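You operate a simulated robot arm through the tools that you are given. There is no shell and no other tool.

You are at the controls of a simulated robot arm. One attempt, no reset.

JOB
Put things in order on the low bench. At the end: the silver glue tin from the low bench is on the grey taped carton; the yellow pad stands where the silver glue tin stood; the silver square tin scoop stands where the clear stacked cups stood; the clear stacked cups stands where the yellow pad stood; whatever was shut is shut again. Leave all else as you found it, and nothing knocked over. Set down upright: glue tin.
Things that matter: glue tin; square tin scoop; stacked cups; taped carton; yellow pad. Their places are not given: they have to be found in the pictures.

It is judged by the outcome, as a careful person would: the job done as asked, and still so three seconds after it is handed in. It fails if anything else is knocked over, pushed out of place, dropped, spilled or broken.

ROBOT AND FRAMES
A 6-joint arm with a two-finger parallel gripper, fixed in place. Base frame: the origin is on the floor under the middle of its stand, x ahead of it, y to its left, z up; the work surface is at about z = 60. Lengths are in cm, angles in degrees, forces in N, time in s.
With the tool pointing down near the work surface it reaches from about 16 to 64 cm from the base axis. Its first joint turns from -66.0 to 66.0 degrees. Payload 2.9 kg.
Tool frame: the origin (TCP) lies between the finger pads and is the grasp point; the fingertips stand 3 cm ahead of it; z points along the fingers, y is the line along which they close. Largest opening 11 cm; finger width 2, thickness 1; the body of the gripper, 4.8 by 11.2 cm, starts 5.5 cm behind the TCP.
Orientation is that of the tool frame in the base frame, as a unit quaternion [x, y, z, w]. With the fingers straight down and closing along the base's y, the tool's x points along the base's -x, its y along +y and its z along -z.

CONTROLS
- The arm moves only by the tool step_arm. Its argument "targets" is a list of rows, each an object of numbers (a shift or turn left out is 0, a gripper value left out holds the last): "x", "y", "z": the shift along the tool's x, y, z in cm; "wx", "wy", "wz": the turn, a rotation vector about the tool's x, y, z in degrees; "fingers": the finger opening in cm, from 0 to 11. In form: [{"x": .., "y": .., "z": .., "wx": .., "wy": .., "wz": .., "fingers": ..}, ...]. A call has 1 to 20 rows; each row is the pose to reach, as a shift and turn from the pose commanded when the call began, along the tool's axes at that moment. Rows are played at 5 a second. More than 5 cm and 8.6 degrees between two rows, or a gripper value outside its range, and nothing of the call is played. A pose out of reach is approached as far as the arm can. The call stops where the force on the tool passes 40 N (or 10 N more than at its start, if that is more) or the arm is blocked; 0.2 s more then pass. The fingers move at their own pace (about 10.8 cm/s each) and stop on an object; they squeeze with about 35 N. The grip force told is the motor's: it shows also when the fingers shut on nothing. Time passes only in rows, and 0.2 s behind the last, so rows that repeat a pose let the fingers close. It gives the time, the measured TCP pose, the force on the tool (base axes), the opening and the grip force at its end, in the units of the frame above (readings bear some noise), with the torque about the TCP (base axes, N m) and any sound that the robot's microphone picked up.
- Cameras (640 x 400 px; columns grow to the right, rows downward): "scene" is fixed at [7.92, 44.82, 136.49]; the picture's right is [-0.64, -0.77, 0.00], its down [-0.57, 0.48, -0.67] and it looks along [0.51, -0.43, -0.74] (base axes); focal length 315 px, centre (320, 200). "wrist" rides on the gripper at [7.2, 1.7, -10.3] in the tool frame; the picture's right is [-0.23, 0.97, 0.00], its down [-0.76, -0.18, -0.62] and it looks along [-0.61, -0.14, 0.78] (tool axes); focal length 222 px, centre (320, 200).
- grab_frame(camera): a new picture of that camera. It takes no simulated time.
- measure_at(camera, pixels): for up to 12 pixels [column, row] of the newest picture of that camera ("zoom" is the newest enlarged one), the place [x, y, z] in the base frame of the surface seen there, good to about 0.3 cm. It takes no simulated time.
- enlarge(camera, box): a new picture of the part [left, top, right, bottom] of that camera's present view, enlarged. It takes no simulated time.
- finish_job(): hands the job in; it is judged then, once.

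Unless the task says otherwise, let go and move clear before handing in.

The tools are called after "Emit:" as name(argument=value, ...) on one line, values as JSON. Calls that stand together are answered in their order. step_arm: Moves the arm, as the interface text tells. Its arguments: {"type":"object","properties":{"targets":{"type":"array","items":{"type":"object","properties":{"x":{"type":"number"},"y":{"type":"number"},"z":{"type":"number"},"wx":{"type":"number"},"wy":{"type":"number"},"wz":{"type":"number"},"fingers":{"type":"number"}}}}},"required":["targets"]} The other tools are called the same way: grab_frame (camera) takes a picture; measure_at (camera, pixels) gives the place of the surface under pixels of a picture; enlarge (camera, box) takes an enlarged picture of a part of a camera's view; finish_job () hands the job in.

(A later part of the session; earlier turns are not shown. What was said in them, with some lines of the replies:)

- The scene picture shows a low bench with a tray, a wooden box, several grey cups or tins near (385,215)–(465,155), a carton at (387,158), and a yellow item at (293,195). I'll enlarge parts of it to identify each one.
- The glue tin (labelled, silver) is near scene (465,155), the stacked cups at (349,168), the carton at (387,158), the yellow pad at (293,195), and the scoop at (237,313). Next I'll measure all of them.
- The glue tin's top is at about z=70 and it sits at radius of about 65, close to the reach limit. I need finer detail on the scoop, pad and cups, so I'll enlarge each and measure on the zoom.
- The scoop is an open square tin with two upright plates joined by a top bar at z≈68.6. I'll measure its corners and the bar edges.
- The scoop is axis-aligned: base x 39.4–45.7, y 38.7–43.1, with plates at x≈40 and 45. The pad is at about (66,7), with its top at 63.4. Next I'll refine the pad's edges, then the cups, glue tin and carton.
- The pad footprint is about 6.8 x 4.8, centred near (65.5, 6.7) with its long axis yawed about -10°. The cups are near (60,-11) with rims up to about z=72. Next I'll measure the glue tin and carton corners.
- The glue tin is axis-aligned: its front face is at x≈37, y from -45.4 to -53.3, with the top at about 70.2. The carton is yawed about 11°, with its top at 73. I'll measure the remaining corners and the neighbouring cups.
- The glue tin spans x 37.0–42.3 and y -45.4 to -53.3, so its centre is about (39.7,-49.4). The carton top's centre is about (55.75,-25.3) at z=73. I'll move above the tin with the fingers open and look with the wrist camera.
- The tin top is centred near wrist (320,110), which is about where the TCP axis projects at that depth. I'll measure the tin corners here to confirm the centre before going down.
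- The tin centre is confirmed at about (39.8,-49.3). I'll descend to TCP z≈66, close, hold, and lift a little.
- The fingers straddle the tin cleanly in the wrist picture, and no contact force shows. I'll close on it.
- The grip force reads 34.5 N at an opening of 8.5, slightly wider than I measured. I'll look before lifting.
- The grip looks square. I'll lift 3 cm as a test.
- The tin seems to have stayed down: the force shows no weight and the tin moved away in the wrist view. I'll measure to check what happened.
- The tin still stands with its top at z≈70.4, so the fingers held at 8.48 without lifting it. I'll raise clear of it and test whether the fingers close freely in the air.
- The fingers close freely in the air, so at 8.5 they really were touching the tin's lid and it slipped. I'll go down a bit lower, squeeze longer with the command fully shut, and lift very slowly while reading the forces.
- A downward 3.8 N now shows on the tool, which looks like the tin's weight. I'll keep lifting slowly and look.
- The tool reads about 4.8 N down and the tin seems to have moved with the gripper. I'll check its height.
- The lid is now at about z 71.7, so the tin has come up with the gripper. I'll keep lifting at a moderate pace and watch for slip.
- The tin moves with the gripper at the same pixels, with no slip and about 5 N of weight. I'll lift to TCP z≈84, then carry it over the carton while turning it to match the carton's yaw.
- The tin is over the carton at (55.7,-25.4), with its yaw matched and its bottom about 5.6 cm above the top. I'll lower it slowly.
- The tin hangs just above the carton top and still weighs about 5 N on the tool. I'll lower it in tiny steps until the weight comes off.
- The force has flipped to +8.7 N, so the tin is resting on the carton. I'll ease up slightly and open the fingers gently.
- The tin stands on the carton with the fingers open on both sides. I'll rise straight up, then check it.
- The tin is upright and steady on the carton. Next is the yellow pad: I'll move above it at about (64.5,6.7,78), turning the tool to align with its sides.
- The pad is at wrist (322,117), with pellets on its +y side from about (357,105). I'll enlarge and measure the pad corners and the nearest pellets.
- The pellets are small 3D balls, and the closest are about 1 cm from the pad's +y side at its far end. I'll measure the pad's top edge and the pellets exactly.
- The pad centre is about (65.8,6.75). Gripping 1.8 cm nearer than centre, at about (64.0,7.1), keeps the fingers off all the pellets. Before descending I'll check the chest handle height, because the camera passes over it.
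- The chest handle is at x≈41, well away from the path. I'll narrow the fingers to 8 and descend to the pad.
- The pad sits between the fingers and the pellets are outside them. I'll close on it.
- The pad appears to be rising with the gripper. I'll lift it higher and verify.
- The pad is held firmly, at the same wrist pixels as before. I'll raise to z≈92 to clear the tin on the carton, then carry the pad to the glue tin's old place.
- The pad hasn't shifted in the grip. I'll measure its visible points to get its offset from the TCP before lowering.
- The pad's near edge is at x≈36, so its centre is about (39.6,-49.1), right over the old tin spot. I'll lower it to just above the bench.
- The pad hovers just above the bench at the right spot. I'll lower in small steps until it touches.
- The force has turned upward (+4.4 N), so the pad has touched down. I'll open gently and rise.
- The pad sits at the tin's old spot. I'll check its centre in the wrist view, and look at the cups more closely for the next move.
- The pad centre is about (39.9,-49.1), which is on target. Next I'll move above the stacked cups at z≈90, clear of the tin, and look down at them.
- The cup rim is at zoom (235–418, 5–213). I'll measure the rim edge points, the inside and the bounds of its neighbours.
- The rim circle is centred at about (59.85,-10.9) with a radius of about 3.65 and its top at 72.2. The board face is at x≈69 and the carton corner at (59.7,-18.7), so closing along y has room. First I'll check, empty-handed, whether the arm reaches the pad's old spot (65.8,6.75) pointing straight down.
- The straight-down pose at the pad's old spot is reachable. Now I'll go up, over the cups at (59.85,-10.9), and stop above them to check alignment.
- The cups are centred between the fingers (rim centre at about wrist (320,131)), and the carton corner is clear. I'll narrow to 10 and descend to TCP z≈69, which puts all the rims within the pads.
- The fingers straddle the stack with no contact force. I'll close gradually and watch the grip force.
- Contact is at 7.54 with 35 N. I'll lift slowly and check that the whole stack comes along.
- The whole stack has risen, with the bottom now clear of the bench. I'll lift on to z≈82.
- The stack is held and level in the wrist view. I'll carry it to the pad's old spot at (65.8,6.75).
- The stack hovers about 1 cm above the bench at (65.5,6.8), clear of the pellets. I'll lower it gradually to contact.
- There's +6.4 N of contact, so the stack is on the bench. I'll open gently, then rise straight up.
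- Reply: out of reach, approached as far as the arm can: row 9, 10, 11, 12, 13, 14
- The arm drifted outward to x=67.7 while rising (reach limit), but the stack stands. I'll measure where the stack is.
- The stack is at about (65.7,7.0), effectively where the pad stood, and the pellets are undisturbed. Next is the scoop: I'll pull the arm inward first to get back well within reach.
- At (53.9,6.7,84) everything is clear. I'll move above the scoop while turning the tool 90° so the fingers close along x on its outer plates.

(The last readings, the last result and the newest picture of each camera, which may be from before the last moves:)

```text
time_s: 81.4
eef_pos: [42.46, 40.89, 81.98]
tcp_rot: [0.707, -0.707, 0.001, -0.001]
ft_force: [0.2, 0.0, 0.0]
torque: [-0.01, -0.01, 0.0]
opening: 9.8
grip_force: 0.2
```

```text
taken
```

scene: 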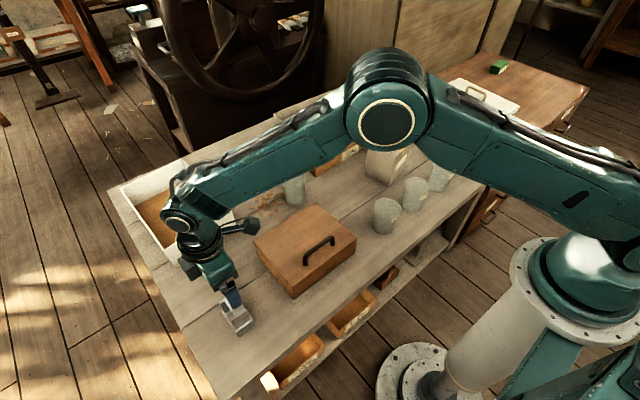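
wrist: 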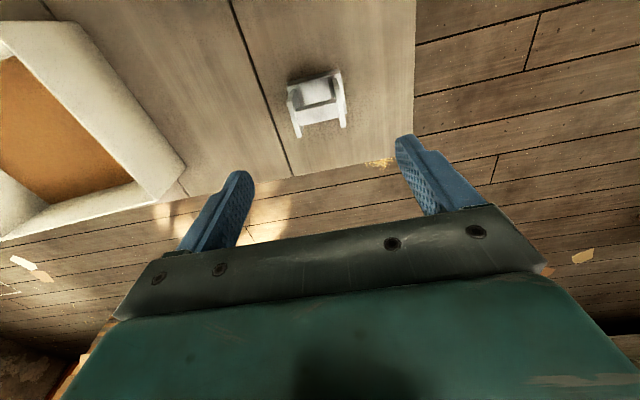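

The scoop is at wrist (317,103) between the fingers. I'll enlarge and measure it from above.

Emit:
enlarge(camera="wrist", box=[260, 50, 380, 150])

Emit:
measure_at(camera="zoom", pixels=[[160, 165], [185, 320], [405, 110], [430, 270], [280, 130], [300, 240], [200, 260], [400, 190], [180, 200], [340, 220], [300, 280], [310, 160]])

```text
4.00 times, centred on (320, 100) of wrist
```

zoom: 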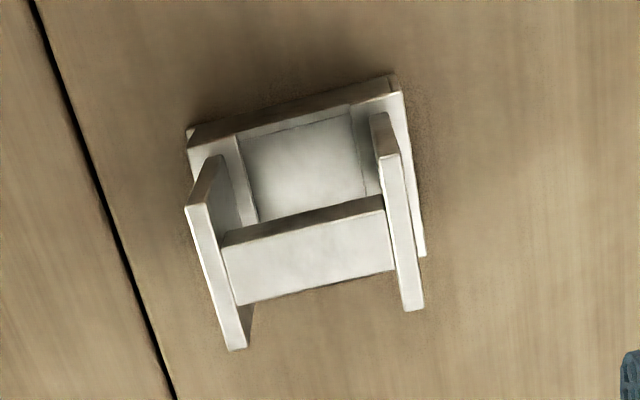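

```text
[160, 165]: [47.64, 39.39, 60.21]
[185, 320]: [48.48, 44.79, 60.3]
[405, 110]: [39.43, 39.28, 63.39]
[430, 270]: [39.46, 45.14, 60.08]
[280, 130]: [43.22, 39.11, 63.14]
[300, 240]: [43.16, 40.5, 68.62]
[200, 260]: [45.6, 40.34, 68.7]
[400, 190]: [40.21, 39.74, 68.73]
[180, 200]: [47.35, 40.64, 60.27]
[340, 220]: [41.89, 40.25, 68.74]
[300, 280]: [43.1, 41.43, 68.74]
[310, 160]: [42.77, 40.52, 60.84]
```

I'll measure the plate top corners precisely to centre the grasp.

Emit:
measure_at(camera="zoom", pixels=[[192, 210], [200, 207], [232, 343], [240, 338], [388, 160], [395, 158], [408, 306], [418, 303], [230, 240], [385, 200], [240, 300], [390, 270]])

```text
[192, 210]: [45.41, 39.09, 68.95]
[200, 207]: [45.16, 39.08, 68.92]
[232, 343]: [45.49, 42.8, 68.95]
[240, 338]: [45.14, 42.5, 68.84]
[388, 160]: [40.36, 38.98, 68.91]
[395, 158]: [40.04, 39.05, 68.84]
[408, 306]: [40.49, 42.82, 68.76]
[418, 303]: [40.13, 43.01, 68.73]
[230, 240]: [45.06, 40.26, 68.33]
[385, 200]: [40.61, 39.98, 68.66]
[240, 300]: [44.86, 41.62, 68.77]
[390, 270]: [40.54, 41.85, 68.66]
```

The outer faces are at x 39.95 and 45.55 (centre 42.75), with y centre 40.95. I'll descend to TCP z≈67.2 so the tips stay above the tin's rim at 63.4.

Emit:
step_arm(targets=[{"x": -0.05, "y": -0.29, "z": 2.5, "fingers": 9}, {"x": -0.05, "y": -0.29, "z": 5.5}, {"x": -0.05, "y": -0.29, "z": 8.5}, {"x": -0.05, "y": -0.29, "z": 11.3}, {"x": -0.05, "y": -0.29, "z": 13.3}, {"x": -0.05, "y": -0.29, "z": 14.5}, {"x": -0.05, "y": -0.29, "z": 14.8}, {"x": -0.05, "y": -0.29, "z": 14.8}])

Emit:
grab_frame(camera="wrist")

Emit:
enlarge(camera="scene", box=[160, 220, 290, 350])

```text
time_s: 83.2
eef_pos: [42.81, 41.02, 67.25]
tcp_rot: [-0.707, 0.707, 0.0, -0.001]
ft_force: [-0.1, -0.1, 0.7]
torque: [0.03, 0.01, 0.03]
opening: 9.01
grip_force: 0.1
```

```text
taken
```

wrist: 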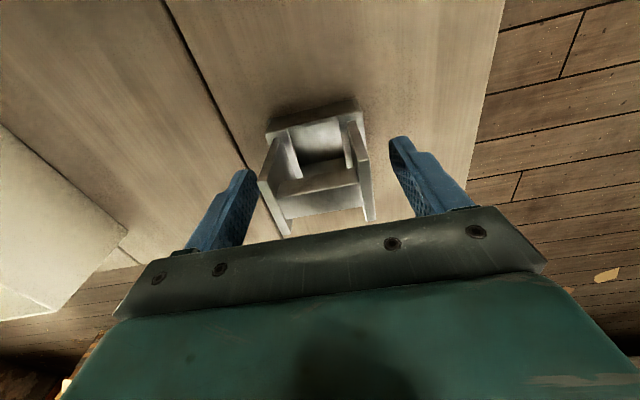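

```text
3.08 times, centred on (225, 285) of scene
```

zoom: 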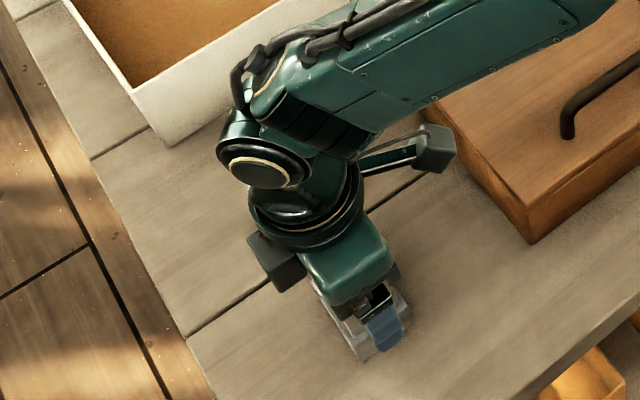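

The fingers straddle the plates and no force shows. I'll close gradually.

Emit:
step_arm(targets=[{"fingers": 8}, {"fingers": 7}, {"fingers": 6.3}, {"fingers": 5.8}, {"fingers": 5.4}, {"fingers": 4}, {"fingers": 4}, {"fingers": 4}])

Emit:
grab_frame(camera="wrist")

```text
time_s: 85.0
eef_pos: [42.74, 41.04, 67.27]
tcp_rot: [-0.707, 0.707, -0.001, 0.0]
ft_force: [-0.7, -0.1, 1.1]
torque: [0.02, -0.02, 0.0]
opening: 5.53
grip_force: 34.8
```

```text
taken
```

wrist: 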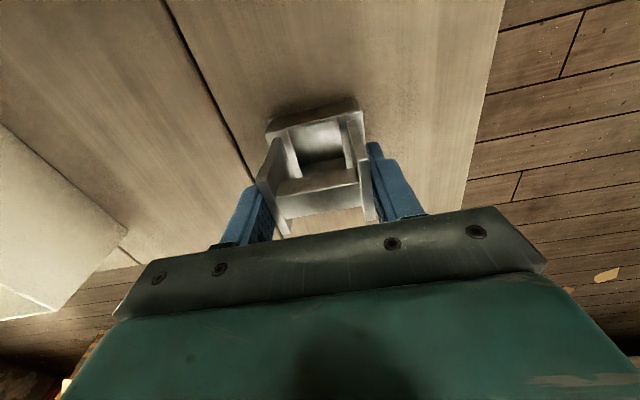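

The grip is at 5.53 with 35 N on both plates. I'll lift slowly.

Emit:
step_arm(targets=[{"z": -0.15}, {"z": -0.3}, {"z": -0.5}, {"z": -0.7}, {"z": -1.0}, {"z": -1.3}, {"z": -1.6}])

Emit:
grab_frame(camera="wrist")

Emit:
enlarge(camera="scene", box=[180, 260, 290, 350])

```text
time_s: 86.6
eef_pos: [42.77, 40.95, 68.98]
tcp_rot: [0.707, -0.707, 0.0, 0.0]
ft_force: [-0.7, -0.1, -1.0]
torque: [0.04, -0.01, 0.01]
opening: 5.58
grip_force: 35.1
```

```text
taken
```

wrist: 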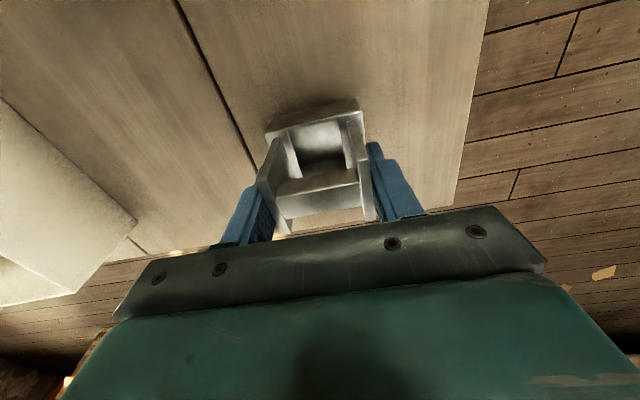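

```text
4.44 times, centred on (235, 305) of scene
```

zoom: 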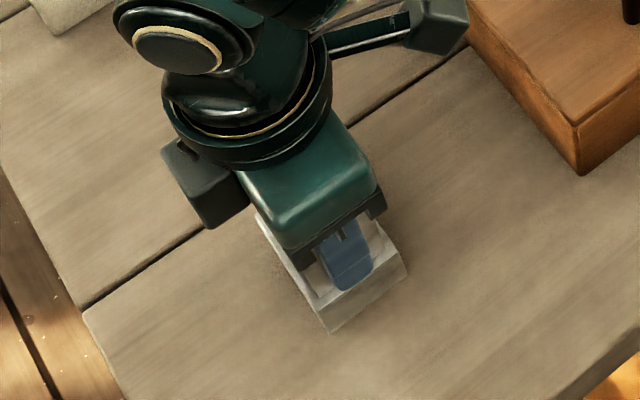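

The scoop rises with the gripper, keeping the same wrist pixels. I'll lift to z≈88.

Emit:
step_arm(targets=[{"z": -0.6}, {"z": -1.5}, {"z": -2.8}, {"z": -4.4}, {"z": -6.2}, {"z": -8}, {"z": -9.8}, {"z": -11.6}, {"z": -13.4}, {"z": -15.2}, {"z": -16.8}, {"z": -18}, {"z": -18.8}, {"z": -19}])

Emit:
grab_frame(camera="wrist")

Emit:
grab_frame(camera="scene")

```text
time_s: 89.6
eef_pos: [42.78, 40.93, 87.8]
tcp_rot: [-0.707, 0.708, 0.0, 0.0]
ft_force: [0.2, -0.5, -1.1]
torque: [0.01, -0.01, 0.0]
opening: 5.53
grip_force: 34.9
```

```text
taken
```

wrist: 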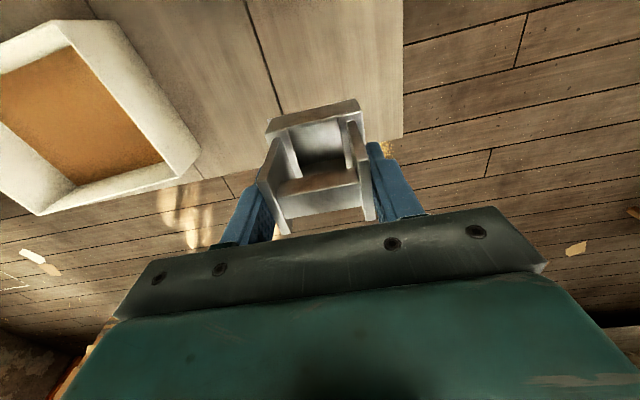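

```text
taken
```

scene: 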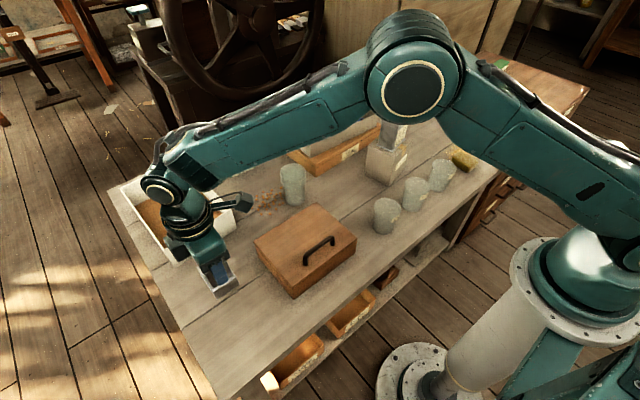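

The scoop is secure. I'll carry it to the cups' old place at (59.9,-10.9), turning the tool back so the camera arm stays away from the tin.

Emit:
step_arm(targets=[{"x": 1.24, "y": -0.41, "wz": 2}, {"x": 3.42, "y": -1.13, "wz": 6}, {"x": 6.63, "y": -2.19, "wz": 11.5}, {"x": 10.42, "y": -3.44, "wz": 18}, {"x": 14.25, "y": -4.71, "wz": 25}, {"x": 18.04, "y": -5.96, "wz": 31}, {"x": 21.82, "y": -7.21, "wz": 38}, {"x": 25.66, "y": -8.47, "wz": 44.5}, {"x": 29.44, "y": -9.72, "wz": 51}, {"x": 33.22, "y": -10.97, "wz": 57.7}, {"x": 37.01, "y": -12.22, "wz": 64}, {"x": 40.84, "y": -13.49, "wz": 71}, {"x": 44.63, "y": -14.74, "wz": 77.5}, {"x": 47.94, "y": -15.84, "wz": 83.3}, {"x": 50.33, "y": -16.62, "wz": 87.4}, {"x": 51.83, "y": -17.12, "wz": 90}, {"x": 51.83, "y": -17.12, "wz": 90}])

Emit:
grab_frame(camera="wrist")

Emit:
grab_frame(camera="scene")

```text
time_s: 93.2
eef_pos: [59.82, -10.88, 87.97]
tcp_rot: [0.001, 1.0, 0.0, 0.0]
ft_force: [-0.3, 0.5, 0.0]
torque: [-0.01, 0.02, -0.03]
opening: 5.56
grip_force: 35.4
```

```text
taken
```

wrist: 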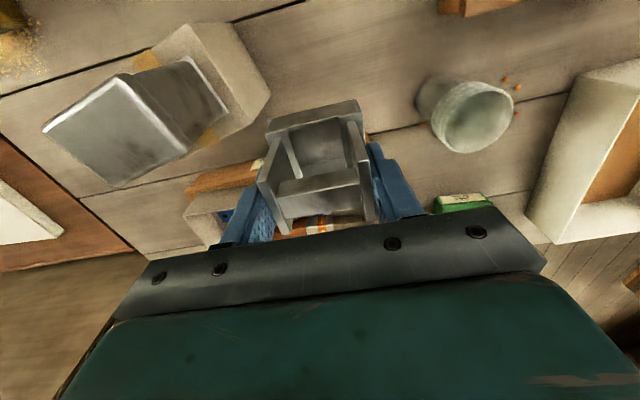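

```text
taken
```

scene: 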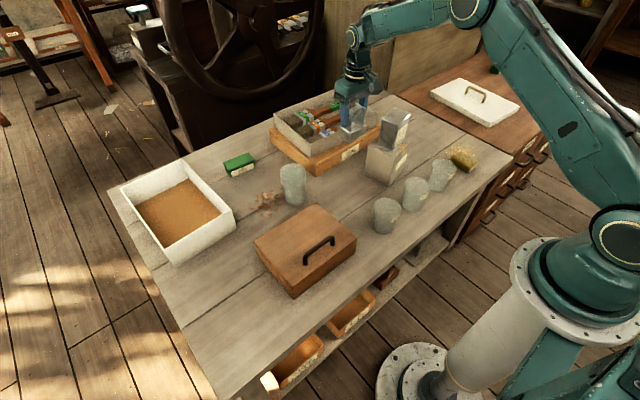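

The scoop is above its target at (59.8,-10.9). I'll descend to just above the bench.

Emit:
step_arm(targets=[{"z": 1.5}, {"z": 4}, {"z": 7}, {"z": 10}, {"z": 13}, {"z": 15.5}, {"z": 17.5}, {"z": 19}, {"z": 19.8}, {"z": 20.1}])

Emit:
enlarge(camera="scene", box=[300, 100, 420, 210])

Emit:
grab_frame(camera="wrist")

```text
time_s: 95.4
eef_pos: [59.95, -10.73, 67.79]
tcp_rot: [-0.001, 1.0, 0.001, 0.0]
ft_force: [0.4, 0.8, -0.4]
torque: [-0.02, 0.01, -0.01]
opening: 5.51
grip_force: 34.6
```

```text
3.64 times, centred on (360, 155) of scene
```

zoom: 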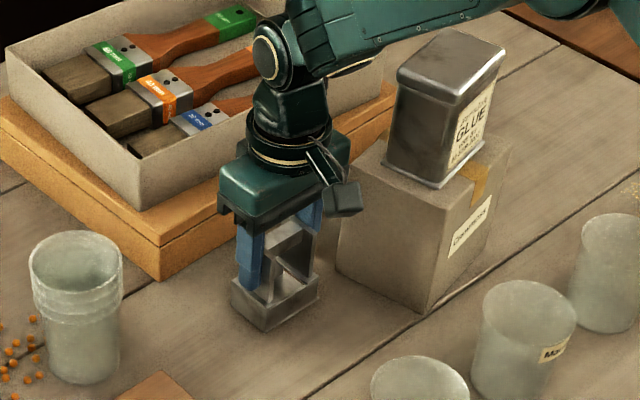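

```text
taken
```

wrist: 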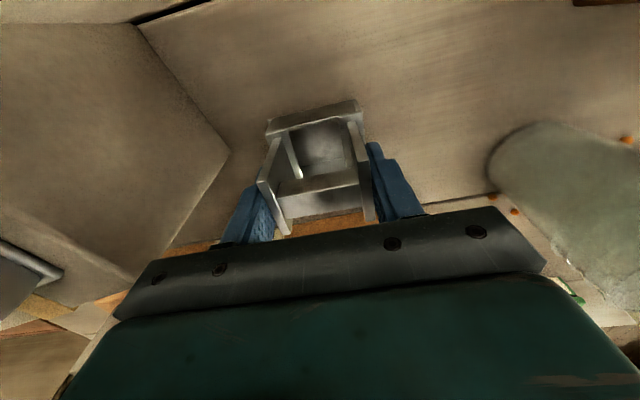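

The scoop hovers about 0.5 cm above the bench at (59.9,-10.8). I'll lower it in small steps until it touches.

Emit:
step_arm(targets=[{"z": 0.15}, {"z": 0.3}])

Emit:
step_arm(targets=[{"z": 0.08}, {"z": 0.16}])

Emit:
step_arm(targets=[{"z": 0.06}, {"z": 0.12}])

```text
time_s: 96.0
eef_pos: [59.96, -10.78, 67.59]
tcp_rot: [0.0, 1.0, 0.0, 0.001]
ft_force: [-0.7, 0.1, -0.8]
torque: [-0.05, -0.03, 0.03]
opening: 5.52
grip_force: 34.9
```

```text
time_s: 96.6
eef_pos: [59.96, -10.85, 67.37]
tcp_rot: [0.0, 1.0, -0.001, 0.0]
ft_force: [-0.2, -0.7, -0.8]
torque: [-0.03, 0.0, 0.01]
opening: 5.54
grip_force: 34.9
```

```text
time_s: 97.2
eef_pos: [60.07, -10.77, 67.23]
tcp_rot: [-0.001, 1.0, -0.001, 0.001]
ft_force: [-2.9, 0.6, 7.2]
torque: [0.03, 0.22, -0.02]
opening: 5.53
grip_force: 34.8
```

Touchdown with +7.2 N. I'll open gently to 8.5 and rise straight up.

Emit:
step_arm(targets=[{"z": -0.05}, {"z": -0.05, "fingers": 5.7}, {"z": -0.05, "fingers": 6.1}, {"z": -0.05, "fingers": 7}, {"z": -0.05, "fingers": 8.5}, {"z": -0.05, "fingers": 8.5}, {"z": -0.7}, {"z": -1.8}, {"z": -3.5}, {"z": -6}, {"z": -9}, {"z": -12.5}, {"z": -16}, {"z": -19.5}, {"z": -20}])

Emit:
grab_frame(camera="wrist")

Emit:
enlarge(camera="scene", box=[300, 100, 420, 210])

```text
time_s: 100.4
eef_pos: [59.93, -10.79, 87.28]
tcp_rot: [0.0, 1.0, 0.001, 0.0]
ft_force: [0.3, 0.3, 0.3]
torque: [0.03, -0.02, -0.03]
opening: 8.51
grip_force: 0.0
```

```text
taken
```

wrist: 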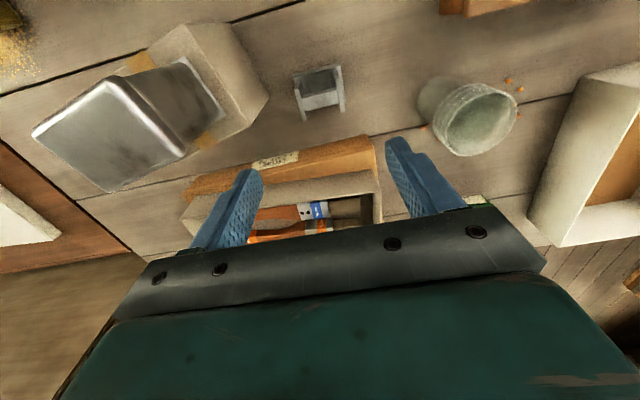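

```text
3.64 times, centred on (360, 155) of scene
```

zoom: 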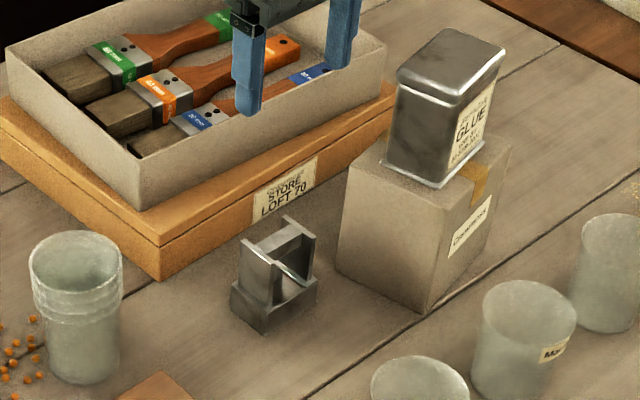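

The scoop stands where the cups stood. I'll retract the arm to its starting area and do a full final check.

Emit:
step_arm(targets=[{"x": 1.5, "z": -1}, {"x": 4, "z": -3}, {"x": 7, "z": -5.5}, {"x": 10, "z": -8}, {"x": 13, "z": -10.5}, {"x": 15.5, "z": -12.3}, {"x": 16.2, "z": -12.8, "fingers": 11}, {"x": 16.2, "z": -12.8}, {"x": 16.2, "z": -12.8}])

Emit:
grab_frame(camera="scene")

Emit:
grab_frame(camera="wrist")

Emit:
enlarge(camera="scene", box=[240, 80, 500, 240])

```text
time_s: 102.4
eef_pos: [43.67, -10.76, 100.09]
tcp_rot: [0.001, 1.0, 0.0, 0.0]
ft_force: [0.3, -0.4, 0.1]
torque: [-0.01, -0.02, 0.03]
opening: 10.99
grip_force: 0.1
```

```text
taken
```

scene: 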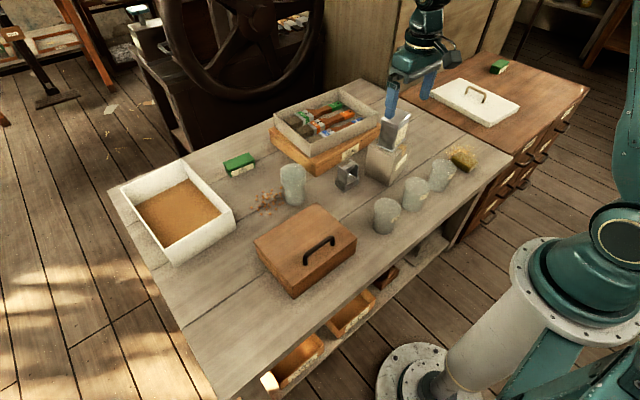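

```text
taken
```

wrist: 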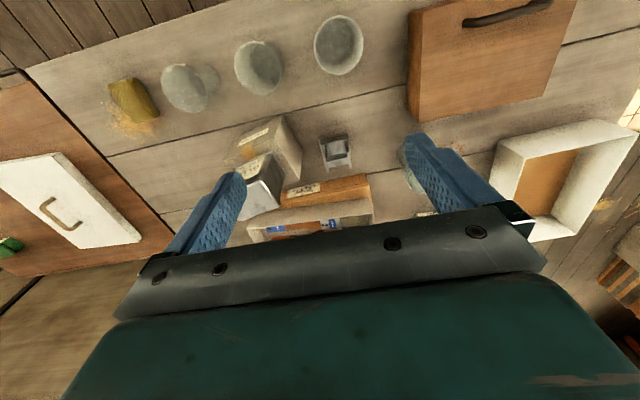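

```text
2.46 times, centred on (370, 160) of scene
```

zoom: 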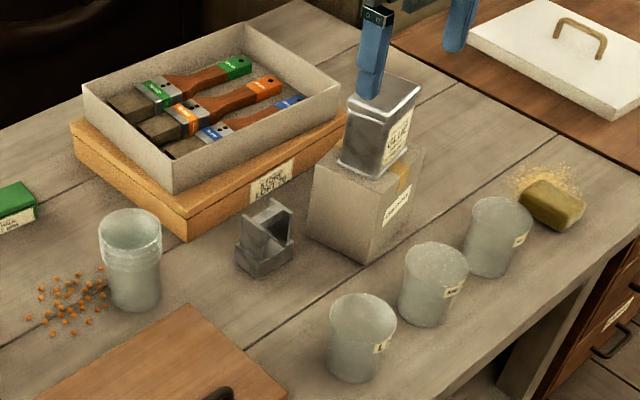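

Everything stands in place: the tin on the carton, the pad at (462,158), the scoop at (347,176), and the cups at (293,185). I'll do a last numeric check of the carton, scoop and tin.

Emit:
enlarge(camera="scene", box=[355, 125, 419, 189])

Emit:
measure_at(camera="zoom", pixels=[[205, 130], [478, 92], [370, 205], [330, 380], [185, 305], [435, 262]])

Emit:
enlarge(camera="scene", box=[315, 145, 379, 209])

Emit:
measure_at(camera="zoom", pixels=[[320, 290], [255, 220], [395, 215], [320, 250], [260, 250], [380, 240], [330, 180], [300, 300]])

```text
6.25 times, centred on (387, 157) of scene
```

zoom: 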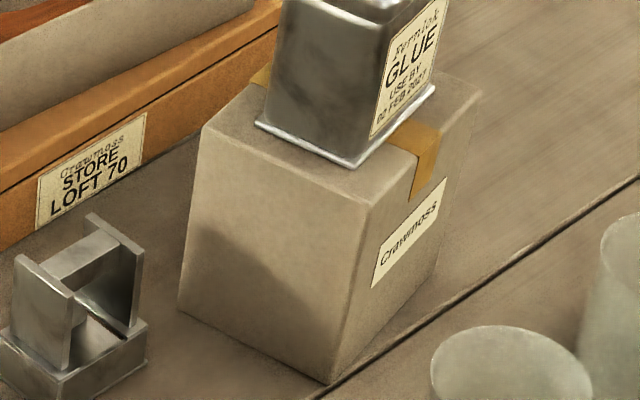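

```text
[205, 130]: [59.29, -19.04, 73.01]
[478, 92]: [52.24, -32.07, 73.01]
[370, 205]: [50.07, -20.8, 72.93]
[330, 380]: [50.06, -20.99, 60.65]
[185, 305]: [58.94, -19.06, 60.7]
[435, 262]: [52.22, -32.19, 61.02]
```

```text
6.25 times, centred on (347, 177) of scene
```

zoom: 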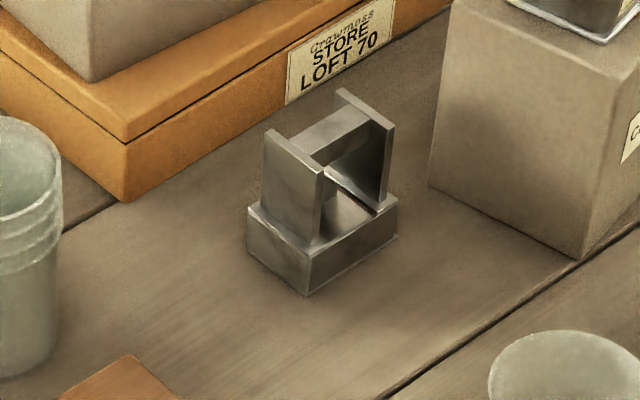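

```text
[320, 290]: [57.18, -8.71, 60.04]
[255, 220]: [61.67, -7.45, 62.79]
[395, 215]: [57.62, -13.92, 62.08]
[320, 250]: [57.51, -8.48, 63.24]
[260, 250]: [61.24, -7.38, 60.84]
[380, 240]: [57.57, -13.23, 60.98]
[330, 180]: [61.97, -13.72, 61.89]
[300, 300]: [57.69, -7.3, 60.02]
```

The carton corners are unchanged from the start, and the scoop is centred at about (59.8,-10.7), where the cups stood. The tin is upright on the carton, the arm is clear, and nothing was opened, so I'm handing the job in.

Emit:
finish_job()

```text
The job is handed in.
```

I've moved all four things to where you asked and handed the job in; I haven't seen the judge's result.

| Item | Where it is now | Check after placing |
|---|---|---|
| Glue tin | On the taped carton, upright | Looks steady in the pictures, and the carton has not moved |
| Yellow pad | Where the glue tin stood | Within about 0.3 cm of the tin's old centre |
| Stacked cups | Where the yellow pad stood | Within about 0.4 cm of the pad's old centre |
| Square tin scoop | Where the stacked cups stood | Within about 0.3 cm of the cups' old centre, turned a quarter-turn from how it stood |

- **First try at the tin:** the fingers slipped off the lid and the tin stayed where it was. A slower second lift held.
- **Arm drift:** after I let go of the cups, the arm drifted about 2 cm outward at the edge of its reach. The cups stayed put.
- **Everything else:** in the last pictures nothing is knocked over, and the orange pellets look undisturbed. Nothing had to be opened, so there was nothing to shut again. The gripper is empty and back where it started.
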